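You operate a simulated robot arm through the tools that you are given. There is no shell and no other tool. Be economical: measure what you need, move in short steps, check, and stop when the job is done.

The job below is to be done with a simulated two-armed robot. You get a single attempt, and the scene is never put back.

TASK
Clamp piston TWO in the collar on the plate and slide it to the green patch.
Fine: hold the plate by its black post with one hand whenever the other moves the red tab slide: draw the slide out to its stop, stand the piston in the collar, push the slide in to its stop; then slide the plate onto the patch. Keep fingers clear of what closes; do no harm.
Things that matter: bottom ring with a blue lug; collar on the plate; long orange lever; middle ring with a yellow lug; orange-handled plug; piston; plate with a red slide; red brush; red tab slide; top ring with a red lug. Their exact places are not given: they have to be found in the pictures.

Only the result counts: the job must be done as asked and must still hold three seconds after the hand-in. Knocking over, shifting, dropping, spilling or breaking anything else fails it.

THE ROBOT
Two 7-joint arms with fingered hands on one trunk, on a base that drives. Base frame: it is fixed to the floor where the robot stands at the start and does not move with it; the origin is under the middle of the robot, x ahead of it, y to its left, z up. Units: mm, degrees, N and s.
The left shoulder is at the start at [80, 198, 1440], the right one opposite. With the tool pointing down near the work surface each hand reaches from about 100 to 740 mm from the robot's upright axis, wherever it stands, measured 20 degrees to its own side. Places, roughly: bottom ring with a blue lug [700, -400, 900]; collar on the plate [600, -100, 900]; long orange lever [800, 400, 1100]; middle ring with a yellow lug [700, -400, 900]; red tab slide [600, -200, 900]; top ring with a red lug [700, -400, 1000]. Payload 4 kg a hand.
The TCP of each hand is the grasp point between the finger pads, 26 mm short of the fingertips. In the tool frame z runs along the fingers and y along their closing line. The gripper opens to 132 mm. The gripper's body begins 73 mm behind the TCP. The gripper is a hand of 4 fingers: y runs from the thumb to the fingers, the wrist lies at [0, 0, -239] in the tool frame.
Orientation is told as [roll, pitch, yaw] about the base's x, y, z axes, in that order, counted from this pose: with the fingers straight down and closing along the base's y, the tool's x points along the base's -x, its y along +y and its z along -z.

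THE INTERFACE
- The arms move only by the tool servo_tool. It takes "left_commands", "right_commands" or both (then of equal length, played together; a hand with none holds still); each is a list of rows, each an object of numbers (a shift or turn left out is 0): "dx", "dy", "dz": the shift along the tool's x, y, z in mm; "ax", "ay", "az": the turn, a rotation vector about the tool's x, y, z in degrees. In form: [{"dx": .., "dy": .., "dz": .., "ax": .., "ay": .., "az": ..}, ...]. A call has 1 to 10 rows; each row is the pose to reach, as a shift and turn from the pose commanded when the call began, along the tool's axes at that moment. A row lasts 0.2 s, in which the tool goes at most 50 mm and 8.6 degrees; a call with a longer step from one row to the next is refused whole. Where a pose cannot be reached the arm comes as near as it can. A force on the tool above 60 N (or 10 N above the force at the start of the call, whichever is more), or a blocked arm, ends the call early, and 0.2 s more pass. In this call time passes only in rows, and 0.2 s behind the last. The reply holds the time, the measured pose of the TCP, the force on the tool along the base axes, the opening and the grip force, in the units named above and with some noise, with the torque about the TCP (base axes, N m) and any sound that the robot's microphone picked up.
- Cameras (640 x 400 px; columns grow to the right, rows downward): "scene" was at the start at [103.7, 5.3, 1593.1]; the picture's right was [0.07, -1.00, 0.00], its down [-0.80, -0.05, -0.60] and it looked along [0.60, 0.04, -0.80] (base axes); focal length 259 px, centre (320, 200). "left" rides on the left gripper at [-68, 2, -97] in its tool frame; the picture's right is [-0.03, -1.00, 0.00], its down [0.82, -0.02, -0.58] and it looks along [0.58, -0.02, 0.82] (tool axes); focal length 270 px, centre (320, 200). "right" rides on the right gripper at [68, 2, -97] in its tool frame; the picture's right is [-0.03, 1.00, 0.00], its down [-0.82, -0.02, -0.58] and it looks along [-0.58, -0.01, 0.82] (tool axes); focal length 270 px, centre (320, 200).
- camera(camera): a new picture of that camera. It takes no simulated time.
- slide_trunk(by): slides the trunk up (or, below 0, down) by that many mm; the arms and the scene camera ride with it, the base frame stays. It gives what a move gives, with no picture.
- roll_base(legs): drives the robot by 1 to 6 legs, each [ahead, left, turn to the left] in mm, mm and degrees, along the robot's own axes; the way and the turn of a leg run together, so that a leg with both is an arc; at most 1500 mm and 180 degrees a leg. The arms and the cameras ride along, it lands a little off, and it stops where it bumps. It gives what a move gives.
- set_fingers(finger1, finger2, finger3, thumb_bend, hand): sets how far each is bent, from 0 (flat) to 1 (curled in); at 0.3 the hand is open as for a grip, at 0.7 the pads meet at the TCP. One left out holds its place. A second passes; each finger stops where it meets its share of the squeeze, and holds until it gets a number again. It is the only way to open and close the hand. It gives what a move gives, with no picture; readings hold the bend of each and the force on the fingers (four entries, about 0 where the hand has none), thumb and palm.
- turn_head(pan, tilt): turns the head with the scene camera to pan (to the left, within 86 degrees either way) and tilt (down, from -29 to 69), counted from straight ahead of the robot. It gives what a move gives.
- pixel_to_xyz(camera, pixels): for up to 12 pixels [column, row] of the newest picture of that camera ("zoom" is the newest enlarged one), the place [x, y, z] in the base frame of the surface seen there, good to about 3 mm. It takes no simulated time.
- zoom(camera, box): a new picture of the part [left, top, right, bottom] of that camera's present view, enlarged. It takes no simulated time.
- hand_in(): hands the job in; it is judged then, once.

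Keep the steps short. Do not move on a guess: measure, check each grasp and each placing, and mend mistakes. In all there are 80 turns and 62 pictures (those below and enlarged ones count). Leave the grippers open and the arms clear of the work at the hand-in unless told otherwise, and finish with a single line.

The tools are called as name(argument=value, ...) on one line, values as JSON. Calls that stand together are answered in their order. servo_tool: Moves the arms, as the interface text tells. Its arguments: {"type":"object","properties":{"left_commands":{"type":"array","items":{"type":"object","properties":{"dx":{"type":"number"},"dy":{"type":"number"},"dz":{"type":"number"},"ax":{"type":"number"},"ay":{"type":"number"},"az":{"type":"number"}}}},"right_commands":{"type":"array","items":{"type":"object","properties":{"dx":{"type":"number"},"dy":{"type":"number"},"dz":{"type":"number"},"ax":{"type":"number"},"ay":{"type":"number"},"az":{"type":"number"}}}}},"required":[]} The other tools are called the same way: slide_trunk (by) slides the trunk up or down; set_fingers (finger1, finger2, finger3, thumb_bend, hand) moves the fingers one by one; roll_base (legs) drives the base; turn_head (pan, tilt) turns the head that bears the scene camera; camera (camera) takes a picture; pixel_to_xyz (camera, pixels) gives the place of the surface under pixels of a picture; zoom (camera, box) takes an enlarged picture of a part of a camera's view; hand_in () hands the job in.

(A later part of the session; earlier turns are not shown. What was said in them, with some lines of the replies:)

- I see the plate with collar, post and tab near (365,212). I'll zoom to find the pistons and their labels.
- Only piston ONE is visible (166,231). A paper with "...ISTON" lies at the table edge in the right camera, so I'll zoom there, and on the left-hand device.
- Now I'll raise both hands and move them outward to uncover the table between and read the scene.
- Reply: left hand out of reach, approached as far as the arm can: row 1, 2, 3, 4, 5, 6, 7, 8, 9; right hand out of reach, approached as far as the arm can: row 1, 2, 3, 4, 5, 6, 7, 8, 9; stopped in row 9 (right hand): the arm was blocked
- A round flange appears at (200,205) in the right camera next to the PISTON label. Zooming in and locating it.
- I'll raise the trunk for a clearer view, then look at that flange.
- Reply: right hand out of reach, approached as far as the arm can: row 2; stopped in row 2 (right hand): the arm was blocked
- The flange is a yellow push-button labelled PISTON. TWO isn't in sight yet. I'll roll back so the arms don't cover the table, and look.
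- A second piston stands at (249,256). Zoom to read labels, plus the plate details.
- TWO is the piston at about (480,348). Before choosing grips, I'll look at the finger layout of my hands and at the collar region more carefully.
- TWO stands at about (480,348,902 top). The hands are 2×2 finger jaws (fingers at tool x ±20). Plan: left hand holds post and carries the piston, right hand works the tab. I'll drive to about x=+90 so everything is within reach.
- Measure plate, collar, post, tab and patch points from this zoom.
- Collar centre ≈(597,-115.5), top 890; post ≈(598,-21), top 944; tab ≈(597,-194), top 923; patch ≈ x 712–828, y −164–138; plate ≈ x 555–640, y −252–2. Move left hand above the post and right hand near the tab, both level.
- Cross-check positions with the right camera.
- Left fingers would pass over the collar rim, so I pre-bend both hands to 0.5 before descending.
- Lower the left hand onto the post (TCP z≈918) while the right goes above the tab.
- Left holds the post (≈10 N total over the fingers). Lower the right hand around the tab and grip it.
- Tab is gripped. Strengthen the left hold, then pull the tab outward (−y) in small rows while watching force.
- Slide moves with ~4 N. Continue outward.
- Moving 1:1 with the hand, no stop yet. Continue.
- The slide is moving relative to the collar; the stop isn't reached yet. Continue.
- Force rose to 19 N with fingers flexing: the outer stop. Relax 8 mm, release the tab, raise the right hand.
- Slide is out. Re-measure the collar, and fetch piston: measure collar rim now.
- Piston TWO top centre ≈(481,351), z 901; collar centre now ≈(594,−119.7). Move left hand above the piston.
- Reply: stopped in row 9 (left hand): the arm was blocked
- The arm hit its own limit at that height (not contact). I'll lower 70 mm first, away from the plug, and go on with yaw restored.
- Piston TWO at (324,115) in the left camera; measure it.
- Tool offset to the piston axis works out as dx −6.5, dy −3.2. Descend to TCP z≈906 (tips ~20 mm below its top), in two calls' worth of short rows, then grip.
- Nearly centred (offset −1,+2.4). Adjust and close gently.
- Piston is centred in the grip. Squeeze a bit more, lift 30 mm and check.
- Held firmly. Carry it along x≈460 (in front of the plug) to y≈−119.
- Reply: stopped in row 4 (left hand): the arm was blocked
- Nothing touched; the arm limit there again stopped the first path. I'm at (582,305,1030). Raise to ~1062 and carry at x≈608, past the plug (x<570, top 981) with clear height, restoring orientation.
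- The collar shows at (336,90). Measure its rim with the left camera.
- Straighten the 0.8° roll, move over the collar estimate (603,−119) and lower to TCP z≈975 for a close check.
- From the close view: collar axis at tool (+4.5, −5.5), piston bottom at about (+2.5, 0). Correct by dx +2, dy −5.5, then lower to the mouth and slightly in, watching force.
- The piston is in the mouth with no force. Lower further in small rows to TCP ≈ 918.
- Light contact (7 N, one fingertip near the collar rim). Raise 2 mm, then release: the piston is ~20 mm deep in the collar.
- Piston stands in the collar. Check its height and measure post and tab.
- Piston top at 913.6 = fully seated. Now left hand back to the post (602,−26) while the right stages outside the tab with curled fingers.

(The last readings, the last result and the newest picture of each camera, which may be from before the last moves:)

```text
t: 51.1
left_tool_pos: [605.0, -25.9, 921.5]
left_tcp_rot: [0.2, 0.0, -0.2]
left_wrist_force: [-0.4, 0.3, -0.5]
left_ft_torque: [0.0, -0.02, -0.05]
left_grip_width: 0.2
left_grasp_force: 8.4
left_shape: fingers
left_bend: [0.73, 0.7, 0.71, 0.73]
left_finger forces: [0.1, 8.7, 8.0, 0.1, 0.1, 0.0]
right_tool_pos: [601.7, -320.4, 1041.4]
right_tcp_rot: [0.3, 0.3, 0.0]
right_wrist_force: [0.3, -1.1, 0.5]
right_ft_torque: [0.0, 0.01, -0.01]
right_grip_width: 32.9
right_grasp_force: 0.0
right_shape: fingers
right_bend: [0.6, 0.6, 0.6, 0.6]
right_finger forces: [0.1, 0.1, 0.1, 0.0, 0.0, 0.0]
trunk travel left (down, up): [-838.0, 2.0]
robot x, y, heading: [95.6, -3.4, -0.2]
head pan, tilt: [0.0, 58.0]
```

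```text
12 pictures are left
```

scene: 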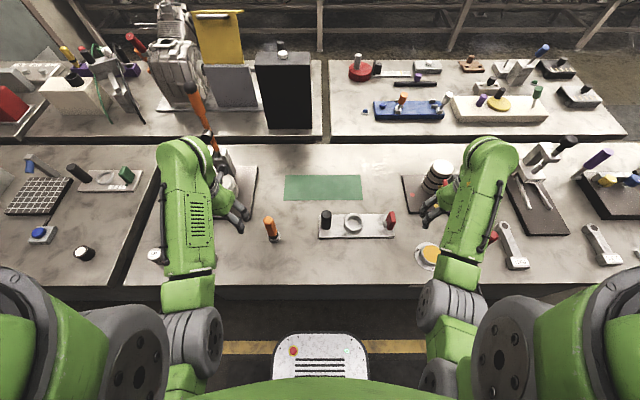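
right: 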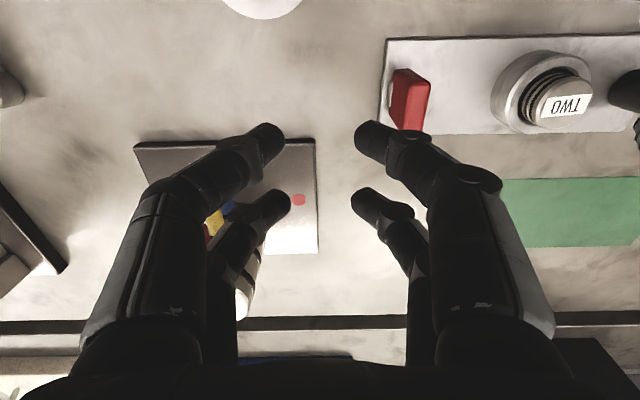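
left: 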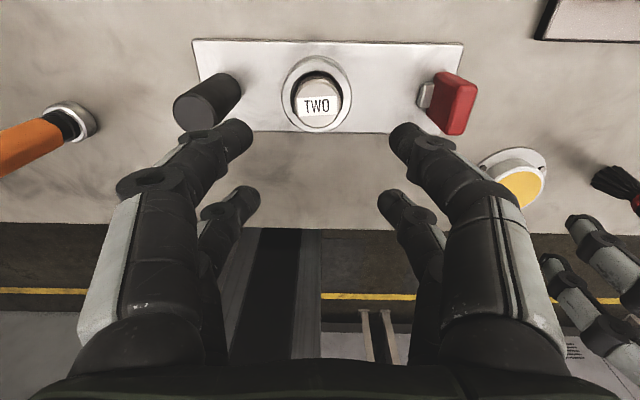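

The left grip is off-centre (only two fingers loaded; hand ~5 mm too far forward). Reopen, shift back 5 mm, regrip.

set_fingers(hand="left", finger1=0.5, finger2=0.5, finger3=0.5, thumb_bend=0.5)

servo_tool(left_commands=[{"dx": 5, "dz": 2}])

set_fingers(hand="left", finger1=0.76, finger2=0.76, finger3=0.76, thumb_bend=0.76)

pixel_to_xyz(camera="right", pixels=[[417, 82], [400, 72], [410, 125], [395, 100], [383, 130], [563, 105], [222, 207], [135, 147], [315, 140]])

```text
t: 52.1
left_tool_pos: [604.1, -26.0, 920.4]
left_tcp_rot: [0.2, 0.1, -0.1]
left_wrist_force: [0.1, 0.5, 0.2]
left_ft_torque: [-0.01, -0.01, 0.01]
left_grip_width: 65.3
left_grasp_force: 0.0
left_shape: fingers
left_bend: [0.5, 0.5, 0.5, 0.5]
left_finger forces: [0.1, 0.0, 0.0, 0.1, 0.0, 0.1]
right_tool_pos: [600.3, -320.8, 1041.2]
right_tcp_rot: [0.4, 0.1, 0.2]
right_wrist_force: [-0.6, 0.4, 0.0]
right_ft_torque: [0.0, -0.02, 0.01]
right_grip_width: 33.2
right_grasp_force: 0.0
right_shape: fingers
right_bend: [0.6, 0.6, 0.6, 0.6]
right_finger forces: [0.0, 0.0, 0.1, 0.0, 0.0, 0.0]
trunk travel left (down, up): [-838.0, 2.0]
robot x, y, heading: [95.3, -1.2, -0.4]
head pan, tilt: [0.0, 58.0]
```

```text
t: 52.5
left_tool_pos: [598.8, -25.0, 919.9]
left_tcp_rot: [0.2, 0.1, -0.2]
left_wrist_force: [-0.1, 1.2, 0.0]
left_ft_torque: [-0.01, -0.01, 0.04]
left_grip_width: 65.4
left_grasp_force: 0.0
left_shape: fingers
left_bend: [0.5, 0.5, 0.5, 0.5]
left_finger forces: [0.0, 0.1, 0.0, 0.1, 0.1, 0.1]
right_tool_pos: [600.7, -321.1, 1040.7]
right_tcp_rot: [0.1, 0.2, 0.1]
right_wrist_force: [-1.1, 0.0, -0.2]
right_ft_torque: [-0.03, 0.01, 0.0]
right_grip_width: 33.1
right_grasp_force: 0.0
right_shape: fingers
right_bend: [0.6, 0.6, 0.6, 0.6]
right_finger forces: [0.1, 0.1, 0.1, 0.0, 0.0, 0.0]
trunk travel left (down, up): [-838.0, 2.0]
robot x, y, heading: [100.6, -4.1, -0.2]
head pan, tilt: [0.0, 58.0]
```

```text
t: 53.5
left_tool_pos: [598.3, -25.7, 918.6]
left_tcp_rot: [0.2, -0.1, 0.0]
left_wrist_force: [-0.5, -0.6, -0.3]
left_ft_torque: [0.02, -0.05, -0.1]
left_grip_width: 13.5
left_grasp_force: 17.7
left_shape: fingers
left_bend: [0.7, 0.73, 0.73, 0.67]
left_finger forces: [11.2, 7.6, 5.9, 0.0, 11.0, 0.1]
right_tool_pos: [601.0, -320.2, 1040.9]
right_tcp_rot: [0.3, 0.3, 0.0]
right_wrist_force: [0.2, 0.4, -0.3]
right_ft_torque: [-0.01, -0.01, 0.0]
right_grip_width: 32.9
right_grasp_force: 0.2
right_shape: fingers
right_bend: [0.6, 0.6, 0.6, 0.6]
right_finger forces: [0.0, 0.0, 0.0, 0.0, 0.0, 0.0]
trunk travel left (down, up): [-838.0, 2.0]
robot x, y, heading: [93.7, -0.5, -0.4]
head pan, tilt: [0.0, 58.0]
```

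```text
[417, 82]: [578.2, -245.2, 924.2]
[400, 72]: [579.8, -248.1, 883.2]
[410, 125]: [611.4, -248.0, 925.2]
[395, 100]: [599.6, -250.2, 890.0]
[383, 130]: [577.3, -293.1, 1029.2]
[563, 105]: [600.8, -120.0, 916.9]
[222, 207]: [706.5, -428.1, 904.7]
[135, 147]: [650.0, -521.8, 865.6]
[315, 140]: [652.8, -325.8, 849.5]
```

Left grip is firm on all four fingers. Lower the right hand outside the tab (tab outer face y≈−250, centre x≈596).

servo_tool(right_commands=[{"dx": 5, "dz": 35}, {"dx": 5, "dz": 70}, {"dx": 5, "dz": 105}, {"dx": 5, "dz": 141}])

servo_tool(right_commands=[{"dy": 4}, {"dy": 8}, {"dy": 12}, {"dy": 16}])

camera(camera="right")

```text
t: 54.5
left_tool_pos: [599.5, -25.8, 918.5]
left_tcp_rot: [0.2, 0.0, -0.2]
left_wrist_force: [-0.1, 0.1, -1.3]
left_ft_torque: [0.0, -0.11, -0.08]
left_grip_width: 13.5
left_grasp_force: 17.9
left_shape: fingers
left_bend: [0.7, 0.73, 0.73, 0.67]
left_finger forces: [11.4, 7.6, 5.9, 0.0, 11.0, 0.1]
right_tool_pos: [594.3, -323.0, 901.1]
right_tcp_rot: [0.2, 0.1, 0.0]
right_wrist_force: [0.4, -0.9, -0.6]
right_ft_torque: [-0.01, -0.02, 0.02]
right_grip_width: 32.7
right_grasp_force: 0.1
right_shape: fingers
right_bend: [0.6, 0.6, 0.6, 0.6]
right_finger forces: [0.0, 0.0, 0.0, 0.1, 0.0, 0.0]
trunk travel left (down, up): [-838.0, 2.0]
robot x, y, heading: [91.4, -1.8, -0.1]
head pan, tilt: [0.0, 58.0]
```

```text
t: 55.5
left_tool_pos: [598.7, -24.7, 918.1]
left_tcp_rot: [0.1, 0.1, 0.0]
left_wrist_force: [-0.3, 0.7, -0.5]
left_ft_torque: [0.0, -0.07, -0.06]
left_grip_width: 13.6
left_grasp_force: 17.8
left_shape: fingers
left_bend: [0.7, 0.73, 0.73, 0.67]
left_finger forces: [11.4, 7.7, 5.9, 0.0, 11.1, 0.1]
right_tool_pos: [594.9, -303.5, 898.7]
right_tcp_rot: [0.2, 0.2, 0.0]
right_wrist_force: [-0.3, -1.2, 0.3]
right_ft_torque: [0.06, 0.03, -0.01]
right_grip_width: 32.9
right_grasp_force: 0.5
right_shape: fingers
right_bend: [0.6, 0.6, 0.6, 0.6]
right_finger forces: [0.0, 1.2, 0.1, 0.0, 0.0, 0.0]
trunk travel left (down, up): [-838.0, 2.0]
robot x, y, heading: [94.4, 1.4, -0.4]
head pan, tilt: [0.0, 58.0]
```

```text
11 pictures are left
```

right: 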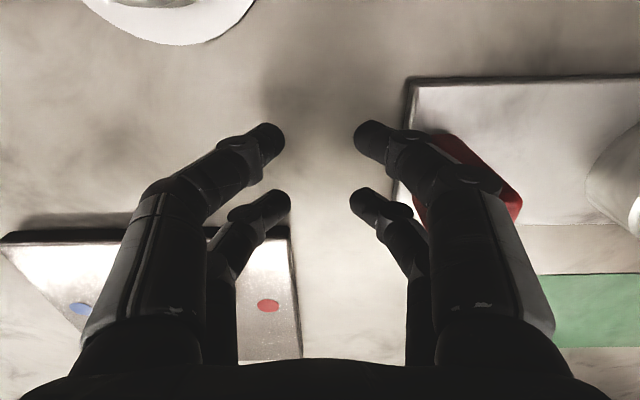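

First touch on the tab (1.2 N). Push inward (+y) 40 mm slowly.

servo_tool(right_commands=[{"dy": 4}, {"dy": 8}, {"dy": 12}, {"dy": 16}, {"dy": 20}, {"dy": 24}, {"dy": 28}, {"dy": 32}, {"dy": 36}, {"dy": 40}])

```text
t: 57.8
left_tool_pos: [599.6, -25.3, 918.2]
left_tcp_rot: [0.3, 0.0, -0.2]
left_wrist_force: [-0.1, 4.4, -1.0]
left_ft_torque: [0.11, -0.01, -0.1]
left_grip_width: 13.5
left_grasp_force: 18.0
left_shape: fingers
left_bend: [0.7, 0.73, 0.74, 0.67]
left_finger forces: [11.7, 8.3, 5.3, 0.0, 9.9, 0.0]
right_tool_pos: [594.9, -263.9, 899.8]
right_tcp_rot: [0.2, 0.1, 0.1]
right_wrist_force: [1.3, -4.2, 3.9]
right_ft_torque: [0.29, -0.01, -0.09]
right_grip_width: 32.0
right_grasp_force: 2.6
right_shape: fingers
right_bend: [0.6, 0.6, 0.6, 0.6]
right_finger forces: [1.4, 4.0, 0.0, 0.0, 0.1, 0.0]
trunk travel left (down, up): [-838.0, 2.0]
robot x, y, heading: [97.2, -0.7, -0.5]
head pan, tilt: [0.0, 58.0]
```

Sliding with ~4 N. Continue until the force rises.

servo_tool(right_commands=[{"dy": 3}, {"dy": 6}, {"dy": 9}, {"dy": 12}, {"dy": 15}, {"dy": 18}])

zoom(camera="scene", box=[310, 190, 410, 250])

```text
t: 59.1
left_tool_pos: [598.5, -24.8, 918.8]
left_tcp_rot: [0.4, 0.1, -0.1]
left_wrist_force: [0.2, 11.5, -1.4]
left_ft_torque: [0.25, -0.02, -0.05]
left_grip_width: 13.9
left_grasp_force: 17.9
left_shape: fingers
left_bend: [0.7, 0.73, 0.74, 0.68]
left_finger forces: [13.7, 9.3, 4.6, 0.0, 7.9, 0.1]
right_tool_pos: [595.8, -246.7, 900.1]
right_tcp_rot: [0.1, 0.1, 0.0]
right_wrist_force: [-0.6, -13.1, 5.7]
right_ft_torque: [0.65, -0.03, -0.03]
right_grip_width: 29.6
right_grasp_force: 7.7
right_shape: fingers
right_bend: [0.6, 0.6, 0.6, 0.6]
right_finger forces: [6.3, 8.4, 0.0, 0.0, 0.0, 0.1]
trunk travel left (down, up): [-838.0, 2.0]
robot x, y, heading: [96.2, -4.7, -0.3]
head pan, tilt: [0.0, 58.0]
```

```text
6.40 times, centred on (360, 220) of scene
```

zoom: 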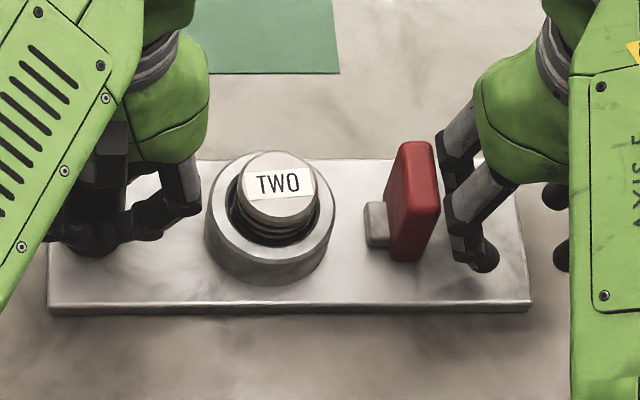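

Tab is back at its original distance from the collar and force rises (13 N). Push a few mm more to confirm the hard stop.

servo_tool(right_commands=[{"dy": 2}, {"dy": 4}, {"dy": 6}, {"dy": 8}, {"dy": 10}])

zoom(camera="scene", box=[310, 190, 410, 250])

pixel_to_xyz(camera="zoom", pixels=[[412, 165], [423, 150], [405, 150], [278, 185], [510, 302], [56, 305]])

```text
t: 60.4
left_tool_pos: [599.4, -25.3, 920.3]
left_tcp_rot: [0.4, -0.1, 0.0]
left_wrist_force: [-0.2, 25.0, 0.6]
left_ft_torque: [0.48, 0.05, -0.02]
left_grip_width: 14.3
left_grasp_force: 17.3
left_shape: fingers
left_bend: [0.67, 0.72, 0.75, 0.73]
left_finger forces: [16.9, 12.3, 2.3, 0.0, 4.6, 0.1]
right_tool_pos: [595.8, -237.4, 902.1]
right_tcp_rot: [-0.1, 0.1, 0.0]
right_wrist_force: [0.5, -30.4, 13.2]
right_ft_torque: [1.27, 0.03, -0.09]
right_grip_width: 24.2
right_grasp_force: 15.7
right_shape: fingers
right_bend: [0.6, 0.6, 0.6, 0.6]
right_finger forces: [16.1, 15.4, 0.0, 0.0, 0.0, 0.1]
trunk travel left (down, up): [-838.0, 2.0]
robot x, y, heading: [94.0, -2.0, -0.2]
head pan, tilt: [0.0, 58.0]
```

```text
6.40 times, centred on (360, 220) of scene
```

zoom: 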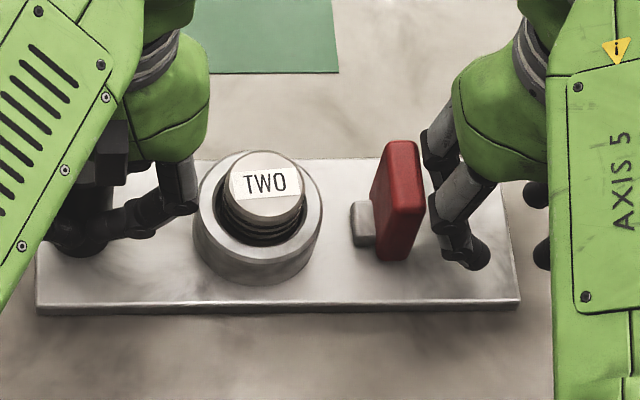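

```text
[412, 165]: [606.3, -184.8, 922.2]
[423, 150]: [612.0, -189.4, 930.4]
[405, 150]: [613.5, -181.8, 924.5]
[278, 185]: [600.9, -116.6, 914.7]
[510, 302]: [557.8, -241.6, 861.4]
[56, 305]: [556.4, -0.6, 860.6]
```

Whole plate now moves with no further tab motion: hard stop in, 30 N. Back the right hand off and raise it.

servo_tool(right_commands=[{"dy": -10}, {"dy": -25}, {"dy": -32, "dz": -40}, {"dy": -32, "dz": -80}, {"dy": -20, "dz": -100, "dx": 30}, {"dy": 10, "dz": -100, "dx": 70}, {"dy": 45, "dz": -100, "dx": 70}])

set_fingers(hand="right", finger1=0.7, finger2=0.7, finger3=0.7, thumb_bend=0.7)

camera(camera="right")

```text
t: 62.0
left_tool_pos: [599.6, -24.6, 919.2]
left_tcp_rot: [0.1, 0.0, -0.1]
left_wrist_force: [-2.5, 0.6, 2.1]
left_ft_torque: [-0.01, -0.05, -0.06]
left_grip_width: 13.0
left_grasp_force: 20.8
left_shape: fingers
left_bend: [0.69, 0.72, 0.75, 0.72]
left_finger forces: [11.3, 11.7, 5.9, 0.0, 12.5, 0.0]
right_tool_pos: [526.7, -191.6, 1001.0]
right_tcp_rot: [0.1, 0.2, 0.0]
right_wrist_force: [-0.6, 0.0, 0.6]
right_ft_torque: [-0.05, 0.0, -0.02]
right_grip_width: 32.5
right_grasp_force: 0.1
right_shape: fingers
right_bend: [0.6, 0.6, 0.6, 0.6]
right_finger forces: [0.0, 0.0, 0.1, 0.1, 0.1, 0.0]
trunk travel left (down, up): [-838.0, 2.0]
robot x, y, heading: [98.5, 2.1, -0.6]
head pan, tilt: [0.0, 58.0]
```

```text
t: 63.0
left_tool_pos: [598.8, -23.8, 919.1]
left_tcp_rot: [0.1, 0.0, -0.1]
left_wrist_force: [-1.0, 0.6, 0.4]
left_ft_torque: [-0.01, -0.09, -0.04]
left_grip_width: 13.2
left_grasp_force: 19.9
left_shape: fingers
left_bend: [0.69, 0.72, 0.75, 0.72]
left_finger forces: [11.7, 11.2, 5.5, 0.0, 12.8, 0.0]
right_tool_pos: [526.5, -192.3, 1001.6]
right_tcp_rot: [0.3, 0.2, 0.2]
right_wrist_force: [-0.2, 0.3, -0.1]
right_ft_torque: [0.01, 0.01, 0.01]
right_grip_width: 1.7
right_grasp_force: 0.1
right_shape: fingers
right_bend: [0.7, 0.7, 0.7, 0.7]
right_finger forces: [0.0, 0.0, 0.0, 0.1, 0.1, 0.0]
trunk travel left (down, up): [-838.0, 2.0]
robot x, y, heading: [96.5, -0.4, -0.2]
head pan, tilt: [0.0, 58.0]
```

```text
8 pictures are left
```

right: 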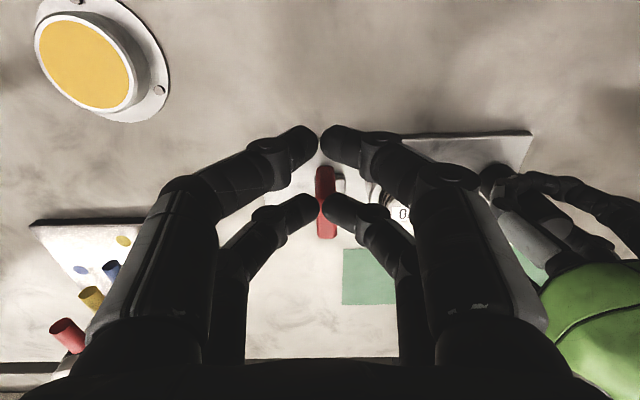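

Measure tab, plate edge and patch corner.

pixel_to_xyz(camera="right", pixels=[[326, 172], [326, 232], [318, 215], [337, 225], [527, 136], [519, 165], [346, 253], [346, 300], [450, 140], [230, 215]])

```text
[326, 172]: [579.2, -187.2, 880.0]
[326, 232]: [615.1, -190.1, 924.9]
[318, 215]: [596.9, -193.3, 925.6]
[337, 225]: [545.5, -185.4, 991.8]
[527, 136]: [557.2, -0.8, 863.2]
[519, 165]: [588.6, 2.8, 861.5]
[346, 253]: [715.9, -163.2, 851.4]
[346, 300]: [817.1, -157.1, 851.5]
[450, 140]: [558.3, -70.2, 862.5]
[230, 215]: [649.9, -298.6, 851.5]
```

Tab −x face at x≈578, y≈−188. Lower the right curled hand behind it and advance until a light touch, so both hands can move the plate without turning it.

servo_tool(right_commands=[{"dx": 4, "dy": 3, "dz": 35}, {"dx": 4, "dy": 3, "dz": 70}, {"dx": 4, "dy": 3, "dz": 97}])

servo_tool(right_commands=[{"dx": -5}, {"dx": -10}, {"dx": -14}, {"dx": -18}, {"dx": -21}])

zoom(camera="scene", box=[310, 180, 410, 250])

```text
t: 63.8
left_tool_pos: [597.9, -24.6, 919.1]
left_tcp_rot: [0.2, 0.0, -0.1]
left_wrist_force: [-1.0, 1.1, 0.8]
left_ft_torque: [-0.03, -0.11, -0.06]
left_grip_width: 13.0
left_grasp_force: 20.7
left_shape: fingers
left_bend: [0.69, 0.72, 0.75, 0.72]
left_finger forces: [11.7, 11.4, 5.6, 0.1, 12.7, 0.0]
right_tool_pos: [520.7, -187.6, 902.6]
right_tcp_rot: [0.3, 0.2, 0.1]
right_wrist_force: [-0.5, 0.2, 0.4]
right_ft_torque: [-0.03, -0.03, 0.0]
right_grip_width: 1.3
right_grasp_force: 0.1
right_shape: fingers
right_bend: [0.7, 0.7, 0.7, 0.7]
right_finger forces: [0.0, 0.0, 0.0, 0.0, 0.0, 0.0]
trunk travel left (down, up): [-838.0, 2.0]
robot x, y, heading: [94.0, -1.6, -0.3]
head pan, tilt: [0.0, 58.0]
```

```text
t: 65.0
left_tool_pos: [597.8, -25.4, 919.4]
left_tcp_rot: [0.2, 0.0, -0.1]
left_wrist_force: [-0.4, 0.6, 0.6]
left_ft_torque: [0.0, -0.08, -0.03]
left_grip_width: 13.2
left_grasp_force: 20.6
left_shape: fingers
left_bend: [0.69, 0.72, 0.75, 0.72]
left_finger forces: [11.8, 11.6, 5.6, 0.1, 12.9, 0.0]
right_tool_pos: [542.2, -188.7, 903.9]
right_tcp_rot: [0.2, 0.3, 0.1]
right_wrist_force: [-0.2, -0.3, -0.4]
right_ft_torque: [0.02, 0.02, -0.02]
right_grip_width: 1.4
right_grasp_force: 0.1
right_shape: fingers
right_bend: [0.7, 0.7, 0.7, 0.7]
right_finger forces: [0.0, 0.1, 0.1, 0.1, 0.0, 0.0]
trunk travel left (down, up): [-838.0, 2.0]
robot x, y, heading: [96.4, -3.3, 0.0]
head pan, tilt: [0.0, 58.0]
```

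```text
5.71 times, centred on (360, 215) of scene
```

zoom: 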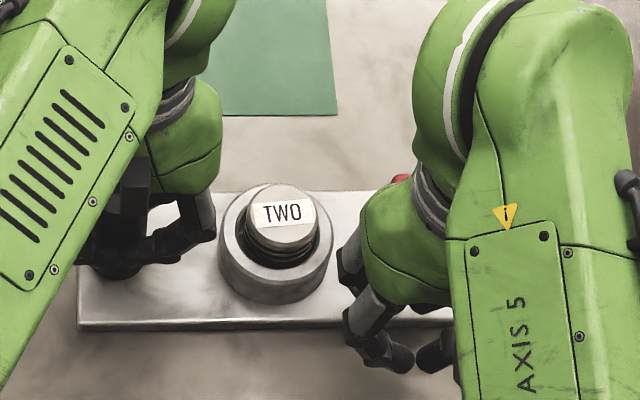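

Not touching yet. Shift 12 mm away from the collar and advance to touch.

servo_tool(right_commands=[{"dy": -12}, {"dy": -12, "dx": -3}, {"dy": -12, "dx": -6}, {"dy": -12, "dx": -8}])

servo_tool(left_commands=[{"dx": -5}, {"dx": -10}, {"dx": -15}, {"dx": -20}], right_commands=[{"dx": -5}, {"dx": -10}, {"dx": -15}, {"dx": -20}])

```text
t: 66.0
left_tool_pos: [598.7, -25.7, 920.0]
left_tcp_rot: [0.2, 0.0, -0.1]
left_wrist_force: [-0.3, 1.6, 0.9]
left_ft_torque: [-0.01, -0.09, -0.06]
left_grip_width: 13.3
left_grasp_force: 21.0
left_shape: fingers
left_bend: [0.69, 0.72, 0.75, 0.72]
left_finger forces: [11.9, 11.5, 5.6, 0.0, 13.0, 0.1]
right_tool_pos: [550.5, -200.8, 903.5]
right_tcp_rot: [0.1, 0.3, 0.1]
right_wrist_force: [0.4, 0.6, -0.2]
right_ft_torque: [0.03, 0.03, 0.03]
right_grip_width: 1.5
right_grasp_force: 0.1
right_shape: fingers
right_bend: [0.7, 0.7, 0.7, 0.7]
right_finger forces: [0.0, 0.1, 0.0, 0.1, 0.1, 0.0]
trunk travel left (down, up): [-838.0, 2.0]
robot x, y, heading: [97.6, -0.2, -0.4]
head pan, tilt: [0.0, 58.0]
```

```text
t: 67.0
left_tool_pos: [618.5, -26.3, 919.3]
left_tcp_rot: [0.2, 0.0, -0.1]
left_wrist_force: [-2.5, 0.0, 3.4]
left_ft_torque: [0.01, -0.03, -0.13]
left_grip_width: 13.0
left_grasp_force: 23.2
left_shape: fingers
left_bend: [0.7, 0.73, 0.75, 0.72]
left_finger forces: [13.1, 12.6, 8.1, 0.0, 12.6, 0.0]
right_tool_pos: [568.8, -201.3, 904.2]
right_tcp_rot: [0.3, 0.3, 0.0]
right_wrist_force: [-1.3, -0.2, -0.3]
right_ft_torque: [-0.03, 0.04, -0.02]
right_grip_width: 1.0
right_grasp_force: 0.1
right_shape: fingers
right_bend: [0.7, 0.7, 0.7, 0.7]
right_finger forces: [0.1, 0.4, 0.0, 0.0, 0.0, 0.0]
trunk travel left (down, up): [-838.0, 2.0]
robot x, y, heading: [92.8, -1.3, -0.4]
head pan, tilt: [0.0, 58.0]
```

Plate moves with low forces, both hands engaged. Continue: 40 mm in +x, then diagonally.

servo_tool(left_commands=[{"dx": -10}, {"dx": -20}, {"dx": -30}, {"dx": -40}, {"dx": -48, "dy": 8}, {"dx": -56, "dy": 16}, {"dx": -64, "dy": 24}, {"dx": -72, "dy": 32}], right_commands=[{"dx": -10}, {"dx": -20}, {"dx": -30}, {"dx": -40}, {"dx": -48, "dy": 8}, {"dx": -56, "dy": 16}, {"dx": -64, "dy": 24}, {"dx": -72, "dy": 32}])

camera(camera="scene")

```text
t: 68.8
left_tool_pos: [690.5, 7.2, 920.3]
left_tcp_rot: [0.1, -0.1, -0.2]
left_wrist_force: [-2.7, -3.8, 5.0]
left_ft_torque: [-0.1, -0.06, -0.09]
left_grip_width: 12.9
left_grasp_force: 24.3
left_shape: fingers
left_bend: [0.7, 0.73, 0.75, 0.72]
left_finger forces: [12.6, 12.6, 8.7, 0.0, 14.2, 0.0]
right_tool_pos: [641.9, -168.7, 901.1]
right_tcp_rot: [0.2, 0.3, 0.0]
right_wrist_force: [0.8, 0.0, 0.1]
right_ft_torque: [0.0, -0.01, -0.02]
right_grip_width: 1.4
right_grasp_force: 1.1
right_shape: fingers
right_bend: [0.7, 0.7, 0.7, 0.7]
right_finger forces: [0.0, 0.3, 0.0, 0.0, 0.0, 0.0]
trunk travel left (down, up): [-838.0, 2.0]
robot x, y, heading: [100.3, -4.1, -0.3]
head pan, tilt: [0.0, 58.0]
```

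```text
6 pictures are left
```

scene: 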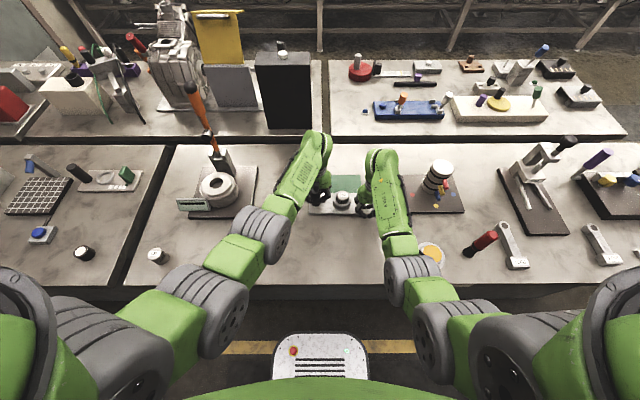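

Clear all round. Continue diagonally the remaining ~ (78,77), right hand moving alongside.

servo_tool(left_commands=[{"dx": -10, "dy": 9}, {"dx": -20, "dy": 18}, {"dx": -30, "dy": 27}, {"dx": -40, "dy": 36}, {"dx": -50, "dy": 45}, {"dx": -58, "dy": 54}], right_commands=[{"dx": -10, "dy": 9}, {"dx": -20, "dy": 18}, {"dx": -30, "dy": 27}, {"dx": -40, "dy": 36}, {"dx": -50, "dy": 45}, {"dx": -58, "dy": 54}])

zoom(camera="scene", box=[250, 140, 410, 240])

```text
t: 70.2
left_tool_pos: [748.8, 62.0, 917.8]
left_tcp_rot: [0.2, -0.1, -0.2]
left_wrist_force: [-0.8, -1.9, 4.4]
left_ft_torque: [-0.09, -0.09, -0.12]
left_grip_width: 12.6
left_grasp_force: 24.0
left_shape: fingers
left_bend: [0.7, 0.73, 0.75, 0.72]
left_finger forces: [12.8, 12.1, 8.6, 0.0, 14.3, 0.0]
right_tool_pos: [699.6, -114.6, 902.7]
right_tcp_rot: [0.2, 0.4, 0.1]
right_wrist_force: [-0.1, -0.3, -0.6]
right_ft_torque: [-0.01, 0.02, -0.02]
right_grip_width: 1.5
right_grasp_force: 0.2
right_shape: fingers
right_bend: [0.7, 0.7, 0.7, 0.7]
right_finger forces: [0.1, 0.2, 0.0, 0.0, 0.0, 0.1]
trunk travel left (down, up): [-838.0, 2.0]
robot x, y, heading: [94.4, 0.2, -0.1]
head pan, tilt: [0.0, 58.0]
```

```text
4.00 times, centred on (330, 190) of scene
```

zoom: 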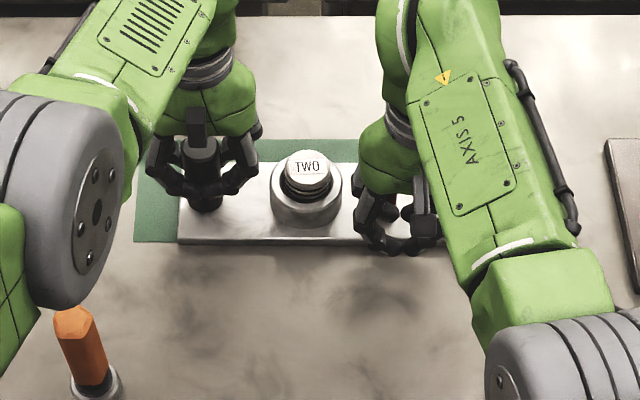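

Check the left elbow's height relative to the plug, and the plate/patch edges.

pixel_to_xyz(camera="zoom", pixels=[[60, 295], [75, 318], [95, 210], [136, 239], [178, 240], [360, 241], [181, 210], [152, 150], [265, 142], [350, 143], [307, 165], [20, 380]])

```text
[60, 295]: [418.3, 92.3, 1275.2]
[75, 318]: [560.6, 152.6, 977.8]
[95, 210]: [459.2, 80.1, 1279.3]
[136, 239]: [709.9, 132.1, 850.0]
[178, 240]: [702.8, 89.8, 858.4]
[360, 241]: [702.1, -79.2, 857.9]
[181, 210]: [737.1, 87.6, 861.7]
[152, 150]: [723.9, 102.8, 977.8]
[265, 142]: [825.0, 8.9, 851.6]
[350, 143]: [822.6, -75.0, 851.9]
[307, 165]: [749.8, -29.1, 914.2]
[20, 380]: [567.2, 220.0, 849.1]
```

Elbow is at z≈1275, well clear. Remaining shift ≈ (+22, +21). Do it.

servo_tool(left_commands=[{"dx": -6, "dy": 6}, {"dx": -12, "dy": 12}, {"dx": -18, "dy": 18}, {"dx": -22, "dy": 22}], right_commands=[{"dx": -6, "dy": 6}, {"dx": -12, "dy": 12}, {"dx": -18, "dy": 18}, {"dx": -22, "dy": 22}])

servo_tool(right_commands=[{"dx": 15}, {"dx": 30}, {"dx": 45, "dz": -20}, {"dx": 60, "dz": -60}, {"dx": 80, "dz": -100, "dy": -20}, {"dx": 100, "dz": -120, "dy": -60}, {"dx": 120, "dz": -120, "dy": -100}, {"dx": 140, "dz": -120, "dy": -140}])

zoom(camera="scene", box=[250, 140, 410, 240])

pixel_to_xyz(camera="zoom", pixels=[[137, 236], [420, 236], [180, 234], [300, 234], [400, 222], [260, 141], [420, 142], [410, 160], [430, 200], [300, 143], [160, 225], [440, 225]])

```text
t: 71.2
left_tool_pos: [753.0, 77.5, 922.2]
left_tcp_rot: [0.2, 0.1, -0.2]
left_wrist_force: [1.7, 1.8, 0.1]
left_ft_torque: [0.02, -0.06, 0.13]
left_grip_width: 12.8
left_grasp_force: 22.4
left_shape: fingers
left_bend: [0.7, 0.73, 0.75, 0.72]
left_finger forces: [11.3, 13.5, 5.4, 0.1, 14.6, 0.0]
left hand out of reach, approached as far as the arm can: row 1, 2, 3, 4
right_tool_pos: [720.7, -93.0, 900.9]
right_tcp_rot: [0.2, 0.2, 0.0]
right_wrist_force: [-1.3, -1.2, -0.2]
right_ft_torque: [0.0, -0.01, -0.01]
right_grip_width: 1.4
right_grasp_force: 1.1
right_shape: fingers
right_bend: [0.7, 0.7, 0.7, 0.7]
right_finger forces: [0.1, 2.6, 0.1, 0.0, 0.0, 0.0]
trunk travel left (down, up): [-838.0, 2.0]
robot x, y, heading: [94.3, -0.8, -0.4]
head pan, tilt: [0.0, 58.0]
```

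```text
t: 73.0
left_tool_pos: [754.6, 76.8, 921.4]
left_tcp_rot: [0.2, 0.1, -0.1]
left_wrist_force: [-0.1, 1.0, -3.7]
left_ft_torque: [0.01, -0.07, 0.09]
left_grip_width: 12.8
left_grasp_force: 22.7
left_shape: fingers
left_bend: [0.7, 0.73, 0.75, 0.72]
left_finger forces: [10.8, 14.0, 5.7, 0.0, 14.4, 0.0]
right_tool_pos: [583.4, -234.3, 1026.0]
right_tcp_rot: [0.3, 0.2, 0.0]
right_wrist_force: [0.3, 0.6, -0.5]
right_ft_torque: [-0.01, 0.02, 0.02]
right_grip_width: 1.3
right_grasp_force: 0.1
right_shape: fingers
right_bend: [0.7, 0.7, 0.7, 0.7]
right_finger forces: [0.0, 0.0, 0.0, 0.1, 0.1, 0.0]
trunk travel left (down, up): [-838.0, 2.0]
robot x, y, heading: [98.6, -2.7, -0.5]
head pan, tilt: [0.0, 58.0]
```

```text
4.00 times, centred on (330, 190) of scene
```

zoom: 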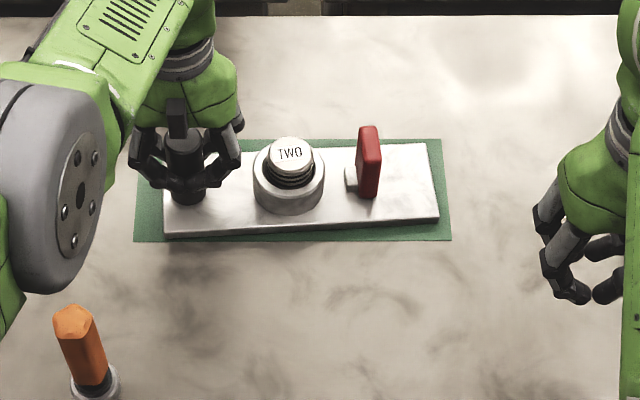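

```text
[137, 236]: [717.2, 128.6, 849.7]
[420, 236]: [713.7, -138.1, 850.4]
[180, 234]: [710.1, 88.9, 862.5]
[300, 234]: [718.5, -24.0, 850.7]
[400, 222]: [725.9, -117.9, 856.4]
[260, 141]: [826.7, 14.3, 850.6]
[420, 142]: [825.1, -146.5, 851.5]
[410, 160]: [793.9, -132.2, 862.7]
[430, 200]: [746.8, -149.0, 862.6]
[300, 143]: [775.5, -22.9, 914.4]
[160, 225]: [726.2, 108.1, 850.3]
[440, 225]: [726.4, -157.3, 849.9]
```

Left hand ran out of reach, so the plate is on the patch but turned ~4°. I'll release, raise, lower the trunk (gains reach), regrip the post and straighten.

set_fingers(hand="left", finger1=0.5, finger2=0.5, finger3=0.5, thumb_bend=0.5)

servo_tool(left_commands=[{"dz": -30}, {"dz": -60}, {"dz": -90}, {"dz": -115}], right_commands=[{"dz": -10}, {"dz": -20}, {"dz": -30}, {"dz": -40}])

slide_trunk(by=-85)

camera(camera="left")

```text
t: 74.0
left_tool_pos: [753.9, 78.3, 923.1]
left_tcp_rot: [0.1, 0.0, 0.0]
left_wrist_force: [-0.4, 0.9, 1.2]
left_ft_torque: [0.0, -0.02, -0.04]
left_grip_width: 65.3
left_grasp_force: 0.0
left_shape: fingers
left_bend: [0.5, 0.5, 0.5, 0.5]
left_finger forces: [0.1, 0.0, 0.0, 0.0, 0.0, 0.0]
right_tool_pos: [584.3, -232.2, 1026.6]
right_tcp_rot: [0.3, 0.3, 0.1]
right_wrist_force: [0.2, -0.7, 0.4]
right_ft_torque: [0.01, -0.01, 0.04]
right_grip_width: 1.4
right_grasp_force: 0.0
right_shape: fingers
right_bend: [0.7, 0.7, 0.7, 0.7]
right_finger forces: [0.0, 0.0, 0.1, 0.0, 0.0, 0.0]
trunk travel left (down, up): [-838.0, 2.0]
robot x, y, heading: [98.6, 0.7, -0.2]
head pan, tilt: [0.0, 58.0]
```

```text
t: 75.0
left_tool_pos: [752.0, 76.3, 1035.6]
left_tcp_rot: [0.1, 0.0, -0.1]
left_wrist_force: [0.6, 0.5, 0.1]
left_ft_torque: [-0.01, -0.02, -0.01]
left_grip_width: 65.3
left_grasp_force: 0.1
left_shape: fingers
left_bend: [0.5, 0.5, 0.5, 0.5]
left_finger forces: [0.0, 0.0, 0.0, 0.1, 0.0, 0.1]
right_tool_pos: [583.0, -233.4, 1063.4]
right_tcp_rot: [0.2, 0.2, 0.2]
right_wrist_force: [-0.5, 0.1, -0.1]
right_ft_torque: [0.01, 0.04, 0.04]
right_grip_width: 1.1
right_grasp_force: 0.0
right_shape: fingers
right_bend: [0.7, 0.7, 0.7, 0.7]
right_finger forces: [0.0, 0.1, 0.0, 0.0, 0.0, 0.0]
trunk travel left (down, up): [-838.0, 2.0]
robot x, y, heading: [96.4, -2.9, -0.4]
head pan, tilt: [0.0, 58.0]
```

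```text
t: 76.2
left_tool_pos: [751.7, 77.0, 952.3]
left_tcp_rot: [0.2, 0.1, 0.0]
left_wrist_force: [0.8, -0.7, 0.6]
left_ft_torque: [-0.02, -0.05, -0.02]
left_grip_width: 65.2
left_grasp_force: 0.0
left_shape: fingers
left_bend: [0.5, 0.5, 0.5, 0.5]
left_finger forces: [0.0, 0.1, 0.0, 0.0, 0.0, 0.0]
right_tool_pos: [583.3, -232.1, 978.9]
right_tcp_rot: [0.2, 0.2, 0.1]
right_wrist_force: [0.4, 0.1, -0.3]
right_ft_torque: [-0.02, -0.01, 0.02]
right_grip_width: 1.5
right_grasp_force: 0.1
right_shape: fingers
right_bend: [0.7, 0.7, 0.7, 0.7]
right_finger forces: [0.0, 0.0, 0.0, 0.0, 0.1, 0.0]
trunk travel left (down, up): [-753.0, 87.0]
robot x, y, heading: [98.8, 1.3, -0.3]
head pan, tilt: [0.0, 58.0]
```

```text
3 pictures are left
```

left: 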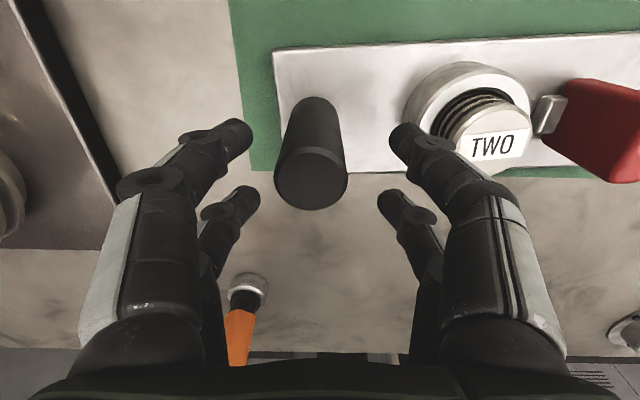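

Post sits at tool offset (−6,+4). Align, lower, grip, then push +9 mm in x with a 4° turn to straighten.

servo_tool(left_commands=[{"dx": -6, "dy": 4}, {"dx": -6, "dy": 4, "dz": 17}, {"dx": -6, "dy": 4, "dz": 33}])

set_fingers(hand="left", finger1=0.76, finger2=0.76, finger3=0.76, thumb_bend=0.76)

servo_tool(left_commands=[{"dx": -3, "az": 1.4}, {"dx": -6, "az": 2.8}, {"dx": -9, "az": 4.2}])

zoom(camera="scene", box=[250, 120, 410, 220])

```text
t: 77.0
left_tool_pos: [757.0, 79.7, 919.0]
left_tcp_rot: [0.3, -0.2, -0.1]
left_wrist_force: [-0.3, 0.0, -0.1]
left_ft_torque: [0.0, 0.01, -0.04]
left_grip_width: 65.3
left_grasp_force: 0.0
left_shape: fingers
left_bend: [0.5, 0.5, 0.5, 0.5]
left_finger forces: [0.0, 0.1, 0.1, 0.0, 0.0, 0.0]
right_tool_pos: [582.8, -233.4, 978.7]
right_tcp_rot: [0.2, 0.3, 0.1]
right_wrist_force: [0.3, -0.1, 1.1]
right_ft_torque: [-0.01, 0.01, 0.02]
right_grip_width: 1.4
right_grasp_force: 0.0
right_shape: fingers
right_bend: [0.7, 0.7, 0.7, 0.7]
right_finger forces: [0.1, 0.1, 0.1, 0.0, 0.0, 0.0]
trunk travel left (down, up): [-753.0, 87.0]
robot x, y, heading: [95.3, -3.1, -0.2]
head pan, tilt: [0.0, 58.0]
```

```text
t: 78.0
left_tool_pos: [756.8, 81.8, 917.3]
left_tcp_rot: [0.1, 0.0, -0.1]
left_wrist_force: [0.4, 0.1, -0.4]
left_ft_torque: [-0.02, -0.03, -0.05]
left_grip_width: 6.1
left_grasp_force: 18.3
left_shape: fingers
left_bend: [0.72, 0.72, 0.72, 0.71]
left_finger forces: [8.3, 10.6, 9.2, 0.1, 8.4, 0.0]
right_tool_pos: [583.2, -232.8, 978.7]
right_tcp_rot: [0.2, 0.4, 0.1]
right_wrist_force: [0.4, -0.2, 0.1]
right_ft_torque: [-0.02, 0.0, -0.03]
right_grip_width: 1.3
right_grasp_force: 0.0
right_shape: fingers
right_bend: [0.7, 0.7, 0.7, 0.7]
right_finger forces: [0.0, 0.0, 0.0, 0.0, 0.1, 0.0]
trunk travel left (down, up): [-753.0, 87.0]
robot x, y, heading: [99.6, -4.4, 0.1]
head pan, tilt: [0.0, 58.0]
```

```text
t: 78.8
left_tool_pos: [767.0, 81.9, 919.7]
left_tcp_rot: [0.1, 0.0, -4.3]
left_wrist_force: [0.8, 0.0, 0.2]
left_ft_torque: [0.0, -0.05, 0.03]
left_grip_width: 5.7
left_grasp_force: 18.2
left_shape: fingers
left_bend: [0.72, 0.72, 0.72, 0.71]
left_finger forces: [8.3, 11.4, 8.2, 0.0, 9.2, 0.0]
right_tool_pos: [583.7, -233.8, 977.4]
right_tcp_rot: [0.3, 0.3, 0.2]
right_wrist_force: [-1.0, -0.1, 0.0]
right_ft_torque: [0.0, -0.01, 0.02]
right_grip_width: 1.3
right_grasp_force: 0.0
right_shape: fingers
right_bend: [0.7, 0.7, 0.7, 0.7]
right_finger forces: [0.0, 0.0, 0.0, 0.1, 0.1, 0.0]
trunk travel left (down, up): [-753.0, 87.0]
robot x, y, heading: [95.8, -1.5, -0.3]
head pan, tilt: [0.0, 58.0]
```

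```text
4.00 times, centred on (330, 170) of scene
```

zoom: 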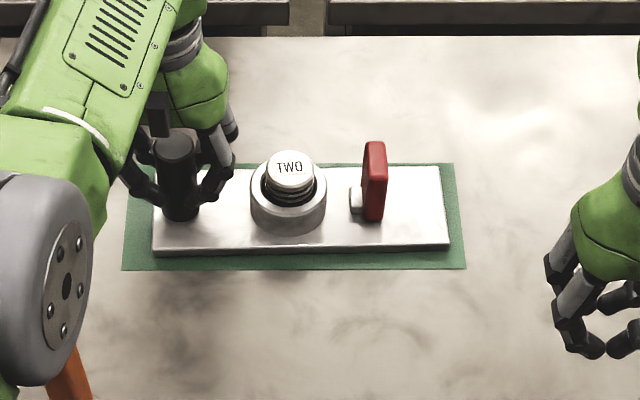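

Plate is within the patch and nearly straight. Measure the margins.

pixel_to_xyz(camera="zoom", pixels=[[158, 244], [446, 240], [436, 170], [250, 240], [300, 266], [300, 259], [400, 166], [250, 166], [130, 250], [458, 250], [290, 185], [375, 150]])

```text
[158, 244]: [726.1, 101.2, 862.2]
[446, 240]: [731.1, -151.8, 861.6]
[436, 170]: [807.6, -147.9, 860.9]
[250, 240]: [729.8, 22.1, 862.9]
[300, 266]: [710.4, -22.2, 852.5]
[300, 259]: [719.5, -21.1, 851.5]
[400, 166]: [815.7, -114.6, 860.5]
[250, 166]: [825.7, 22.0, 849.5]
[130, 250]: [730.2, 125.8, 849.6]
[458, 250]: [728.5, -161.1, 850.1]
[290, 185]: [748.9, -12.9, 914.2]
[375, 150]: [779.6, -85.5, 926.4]
```

Margins ≥10 mm; shift +y by 9 mm to centre, then release and raise both hands clear.

servo_tool(left_commands=[{"dx": 1, "dy": 4.5}, {"dx": 2, "dy": 9}])

set_fingers(hand="left", finger1=0.48, finger2=0.48, finger3=0.48, thumb_bend=0.48)

servo_tool(left_commands=[{"dz": -30}, {"dz": -60}, {"dz": -90}, {"dz": -115}])

set_fingers(hand="right", finger1=0.3, finger2=0.3, finger3=0.3, thumb_bend=0.3)

slide_trunk(by=80)

set_fingers(hand="left", finger1=0.3, finger2=0.3, finger3=0.3, thumb_bend=0.3)

camera(camera="scene")

```text
t: 79.4
left_tool_pos: [767.3, 90.5, 918.7]
left_tcp_rot: [0.3, 0.2, -4.3]
left_wrist_force: [0.0, -0.4, 0.0]
left_ft_torque: [-0.01, -0.05, 0.04]
left_grip_width: 5.9
left_grasp_force: 18.7
left_shape: fingers
left_bend: [0.72, 0.72, 0.72, 0.71]
left_finger forces: [8.2, 11.2, 8.5, 0.0, 9.3, 0.1]
right_tool_pos: [583.5, -232.5, 978.4]
right_tcp_rot: [0.1, 0.3, 0.1]
right_wrist_force: [0.7, 0.6, -0.4]
right_ft_torque: [0.01, -0.01, 0.02]
right_grip_width: 1.4
right_grasp_force: 0.1
right_shape: fingers
right_bend: [0.7, 0.7, 0.7, 0.7]
right_finger forces: [0.0, 0.0, 0.0, 0.1, 0.0, 0.0]
trunk travel left (down, up): [-753.0, 87.0]
robot x, y, heading: [95.8, 3.7, -0.3]
head pan, tilt: [0.0, 58.0]
```

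```text
t: 80.4
left_tool_pos: [765.5, 90.4, 918.6]
left_tcp_rot: [0.2, 0.0, -4.3]
left_wrist_force: [-0.2, -0.6, 0.3]
left_ft_torque: [0.03, -0.01, -0.01]
left_grip_width: 72.3
left_grasp_force: 0.0
left_shape: fingers
left_bend: [0.48, 0.48, 0.48, 0.48]
left_finger forces: [0.0, 0.1, 0.0, 0.1, 0.1, 0.0]
right_tool_pos: [582.6, -231.7, 978.0]
right_tcp_rot: [0.2, 0.2, 0.2]
right_wrist_force: [-0.3, 0.1, -0.1]
right_ft_torque: [-0.02, 0.0, -0.01]
right_grip_width: 1.5
right_grasp_force: 0.1
right_shape: fingers
right_bend: [0.7, 0.7, 0.7, 0.7]
right_finger forces: [0.0, 0.0, 0.0, 0.0, 0.0, 0.1]
trunk travel left (down, up): [-753.0, 87.0]
robot x, y, heading: [98.6, -2.1, -0.2]
head pan, tilt: [0.0, 58.0]
```

```text
t: 81.4
left_tool_pos: [764.5, 90.4, 1033.0]
left_tcp_rot: [0.2, 0.1, -4.3]
left_wrist_force: [0.5, 1.0, -0.3]
left_ft_torque: [-0.01, 0.01, -0.03]
left_grip_width: 72.2
left_grasp_force: 0.1
left_shape: fingers
left_bend: [0.48, 0.48, 0.48, 0.48]
left_finger forces: [0.0, 0.0, 0.0, 0.0, 0.0, 0.0]
right_tool_pos: [583.1, -233.4, 978.5]
right_tcp_rot: [0.1, 0.2, 0.0]
right_wrist_force: [-0.3, 0.2, -0.4]
right_ft_torque: [-0.03, -0.01, -0.02]
right_grip_width: 1.3
right_grasp_force: 0.1
right_shape: fingers
right_bend: [0.7, 0.7, 0.7, 0.7]
right_finger forces: [0.1, 0.0, 0.0, 0.0, 0.0, 0.1]
trunk travel left (down, up): [-753.0, 87.0]
robot x, y, heading: [96.1, -2.5, -0.1]
head pan, tilt: [0.0, 58.0]
```

```text
t: 82.4
left_tool_pos: [766.4, 90.5, 1034.0]
left_tcp_rot: [0.1, 0.0, -4.3]
left_wrist_force: [0.4, 0.5, -0.4]
left_ft_torque: [0.04, -0.01, 0.02]
left_grip_width: 72.2
left_grasp_force: 0.0
left_shape: fingers
left_bend: [0.48, 0.48, 0.48, 0.48]
left_finger forces: [0.0, 0.1, 0.0, 0.0, 0.1, 0.0]
right_tool_pos: [582.0, -233.1, 978.4]
right_tcp_rot: [0.2, 0.3, 0.1]
right_wrist_force: [0.6, 0.0, 0.2]
right_ft_torque: [-0.02, 0.03, -0.02]
right_grip_width: 132.5
right_grasp_force: 0.0
right_shape: fingers
right_bend: [0.3, 0.3, 0.3, 0.3]
right_finger forces: [0.0, 0.0, 0.1, 0.0, 0.1, 0.0]
trunk travel left (down, up): [-753.0, 87.0]
robot x, y, heading: [97.4, -2.1, -0.4]
head pan, tilt: [0.0, 58.0]
```

```text
t: 83.5
left_tool_pos: [765.7, 89.3, 1112.8]
left_tcp_rot: [0.2, -0.1, -4.3]
left_wrist_force: [0.7, -0.1, 0.5]
left_ft_torque: [-0.03, 0.01, 0.01]
left_grip_width: 72.2
left_grasp_force: 0.1
left_shape: fingers
left_bend: [0.48, 0.48, 0.48, 0.48]
left_finger forces: [0.0, 0.1, 0.0, 0.1, 0.1, 0.1]
right_tool_pos: [583.1, -232.6, 1058.6]
right_tcp_rot: [0.3, 0.3, 0.1]
right_wrist_force: [0.4, 0.1, 0.4]
right_ft_torque: [0.0, 0.01, -0.01]
right_grip_width: 132.6
right_grasp_force: 0.0
right_shape: fingers
right_bend: [0.3, 0.3, 0.3, 0.3]
right_finger forces: [0.1, 0.0, 0.1, 0.0, 0.1, 0.0]
trunk travel left (down, up): [-833.0, 7.0]
robot x, y, heading: [92.2, -1.7, -0.3]
head pan, tilt: [0.0, 58.0]
```

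```text
t: 84.5
left_tool_pos: [765.8, 89.2, 1113.0]
left_tcp_rot: [0.2, 0.1, -4.3]
left_wrist_force: [0.5, -0.3, -0.2]
left_ft_torque: [0.02, -0.01, 0.03]
left_grip_width: 132.2
left_grasp_force: 0.1
left_shape: fingers
left_bend: [0.3, 0.3, 0.3, 0.3]
left_finger forces: [0.1, 0.0, 0.1, 0.0, 0.0, 0.1]
right_tool_pos: [583.4, -233.9, 1058.8]
right_tcp_rot: [0.2, 0.3, 0.1]
right_wrist_force: [-0.4, -0.4, -0.1]
right_ft_torque: [0.01, -0.01, 0.0]
right_grip_width: 132.4
right_grasp_force: 0.0
right_shape: fingers
right_bend: [0.3, 0.3, 0.3, 0.3]
right_finger forces: [0.1, 0.1, 0.0, 0.0, 0.0, 0.1]
trunk travel left (down, up): [-833.0, 7.0]
robot x, y, heading: [98.5, -1.9, -0.2]
head pan, tilt: [0.0, 58.0]
```

```text
1 pictures are left
```

scene: 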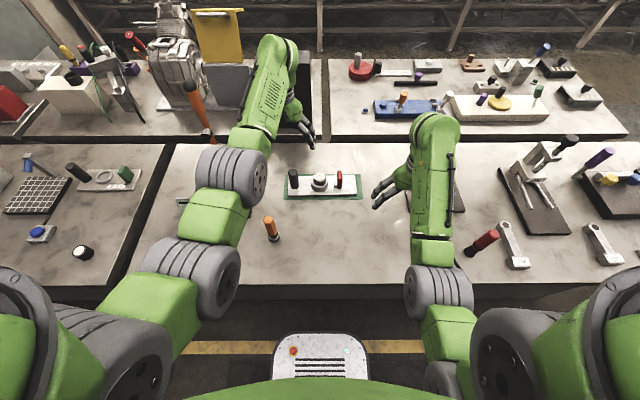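

Plate sits centred on the patch. Retract the left hand 120 mm and take a last close look.

servo_tool(left_commands=[{"dx": 30}, {"dx": 60}, {"dx": 90}, {"dx": 120}])

zoom(camera="scene", box=[250, 150, 400, 240])

```text
t: 85.5
left_tool_pos: [645.1, 97.8, 1114.9]
left_tcp_rot: [0.2, -0.1, -4.3]
left_wrist_force: [0.7, 0.3, 0.1]
left_ft_torque: [0.0, -0.03, 0.01]
left_grip_width: 132.4
left_grasp_force: 0.0
left_shape: fingers
left_bend: [0.3, 0.3, 0.3, 0.3]
left_finger forces: [0.0, 0.0, 0.0, 0.0, 0.1, 0.0]
right_tool_pos: [582.6, -233.0, 1060.3]
right_tcp_rot: [0.2, 0.1, 0.1]
right_wrist_force: [-0.4, -0.7, -0.6]
right_ft_torque: [-0.01, 0.0, -0.04]
right_grip_width: 132.4
right_grasp_force: 0.1
right_shape: fingers
right_bend: [0.3, 0.3, 0.3, 0.3]
right_finger forces: [0.0, 0.0, 0.0, 0.1, 0.0, 0.1]
trunk travel left (down, up): [-833.0, 7.0]
robot x, y, heading: [96.8, -3.4, -0.3]
head pan, tilt: [0.0, 58.0]
```

```text
4.27 times, centred on (325, 195) of scene
```

zoom: 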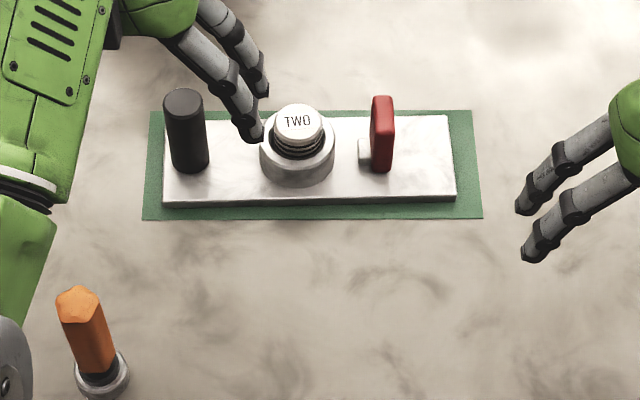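

The piston is seated, the slide is in to its stop, and the plate lies inside the patch with both hands open and clear. Handing in.

hand_in()

```text
The job is handed in.
```

Piston TWO is clamped in the collar with the slide in to its stop, the plate rests within the green patch, and the job is handed in.
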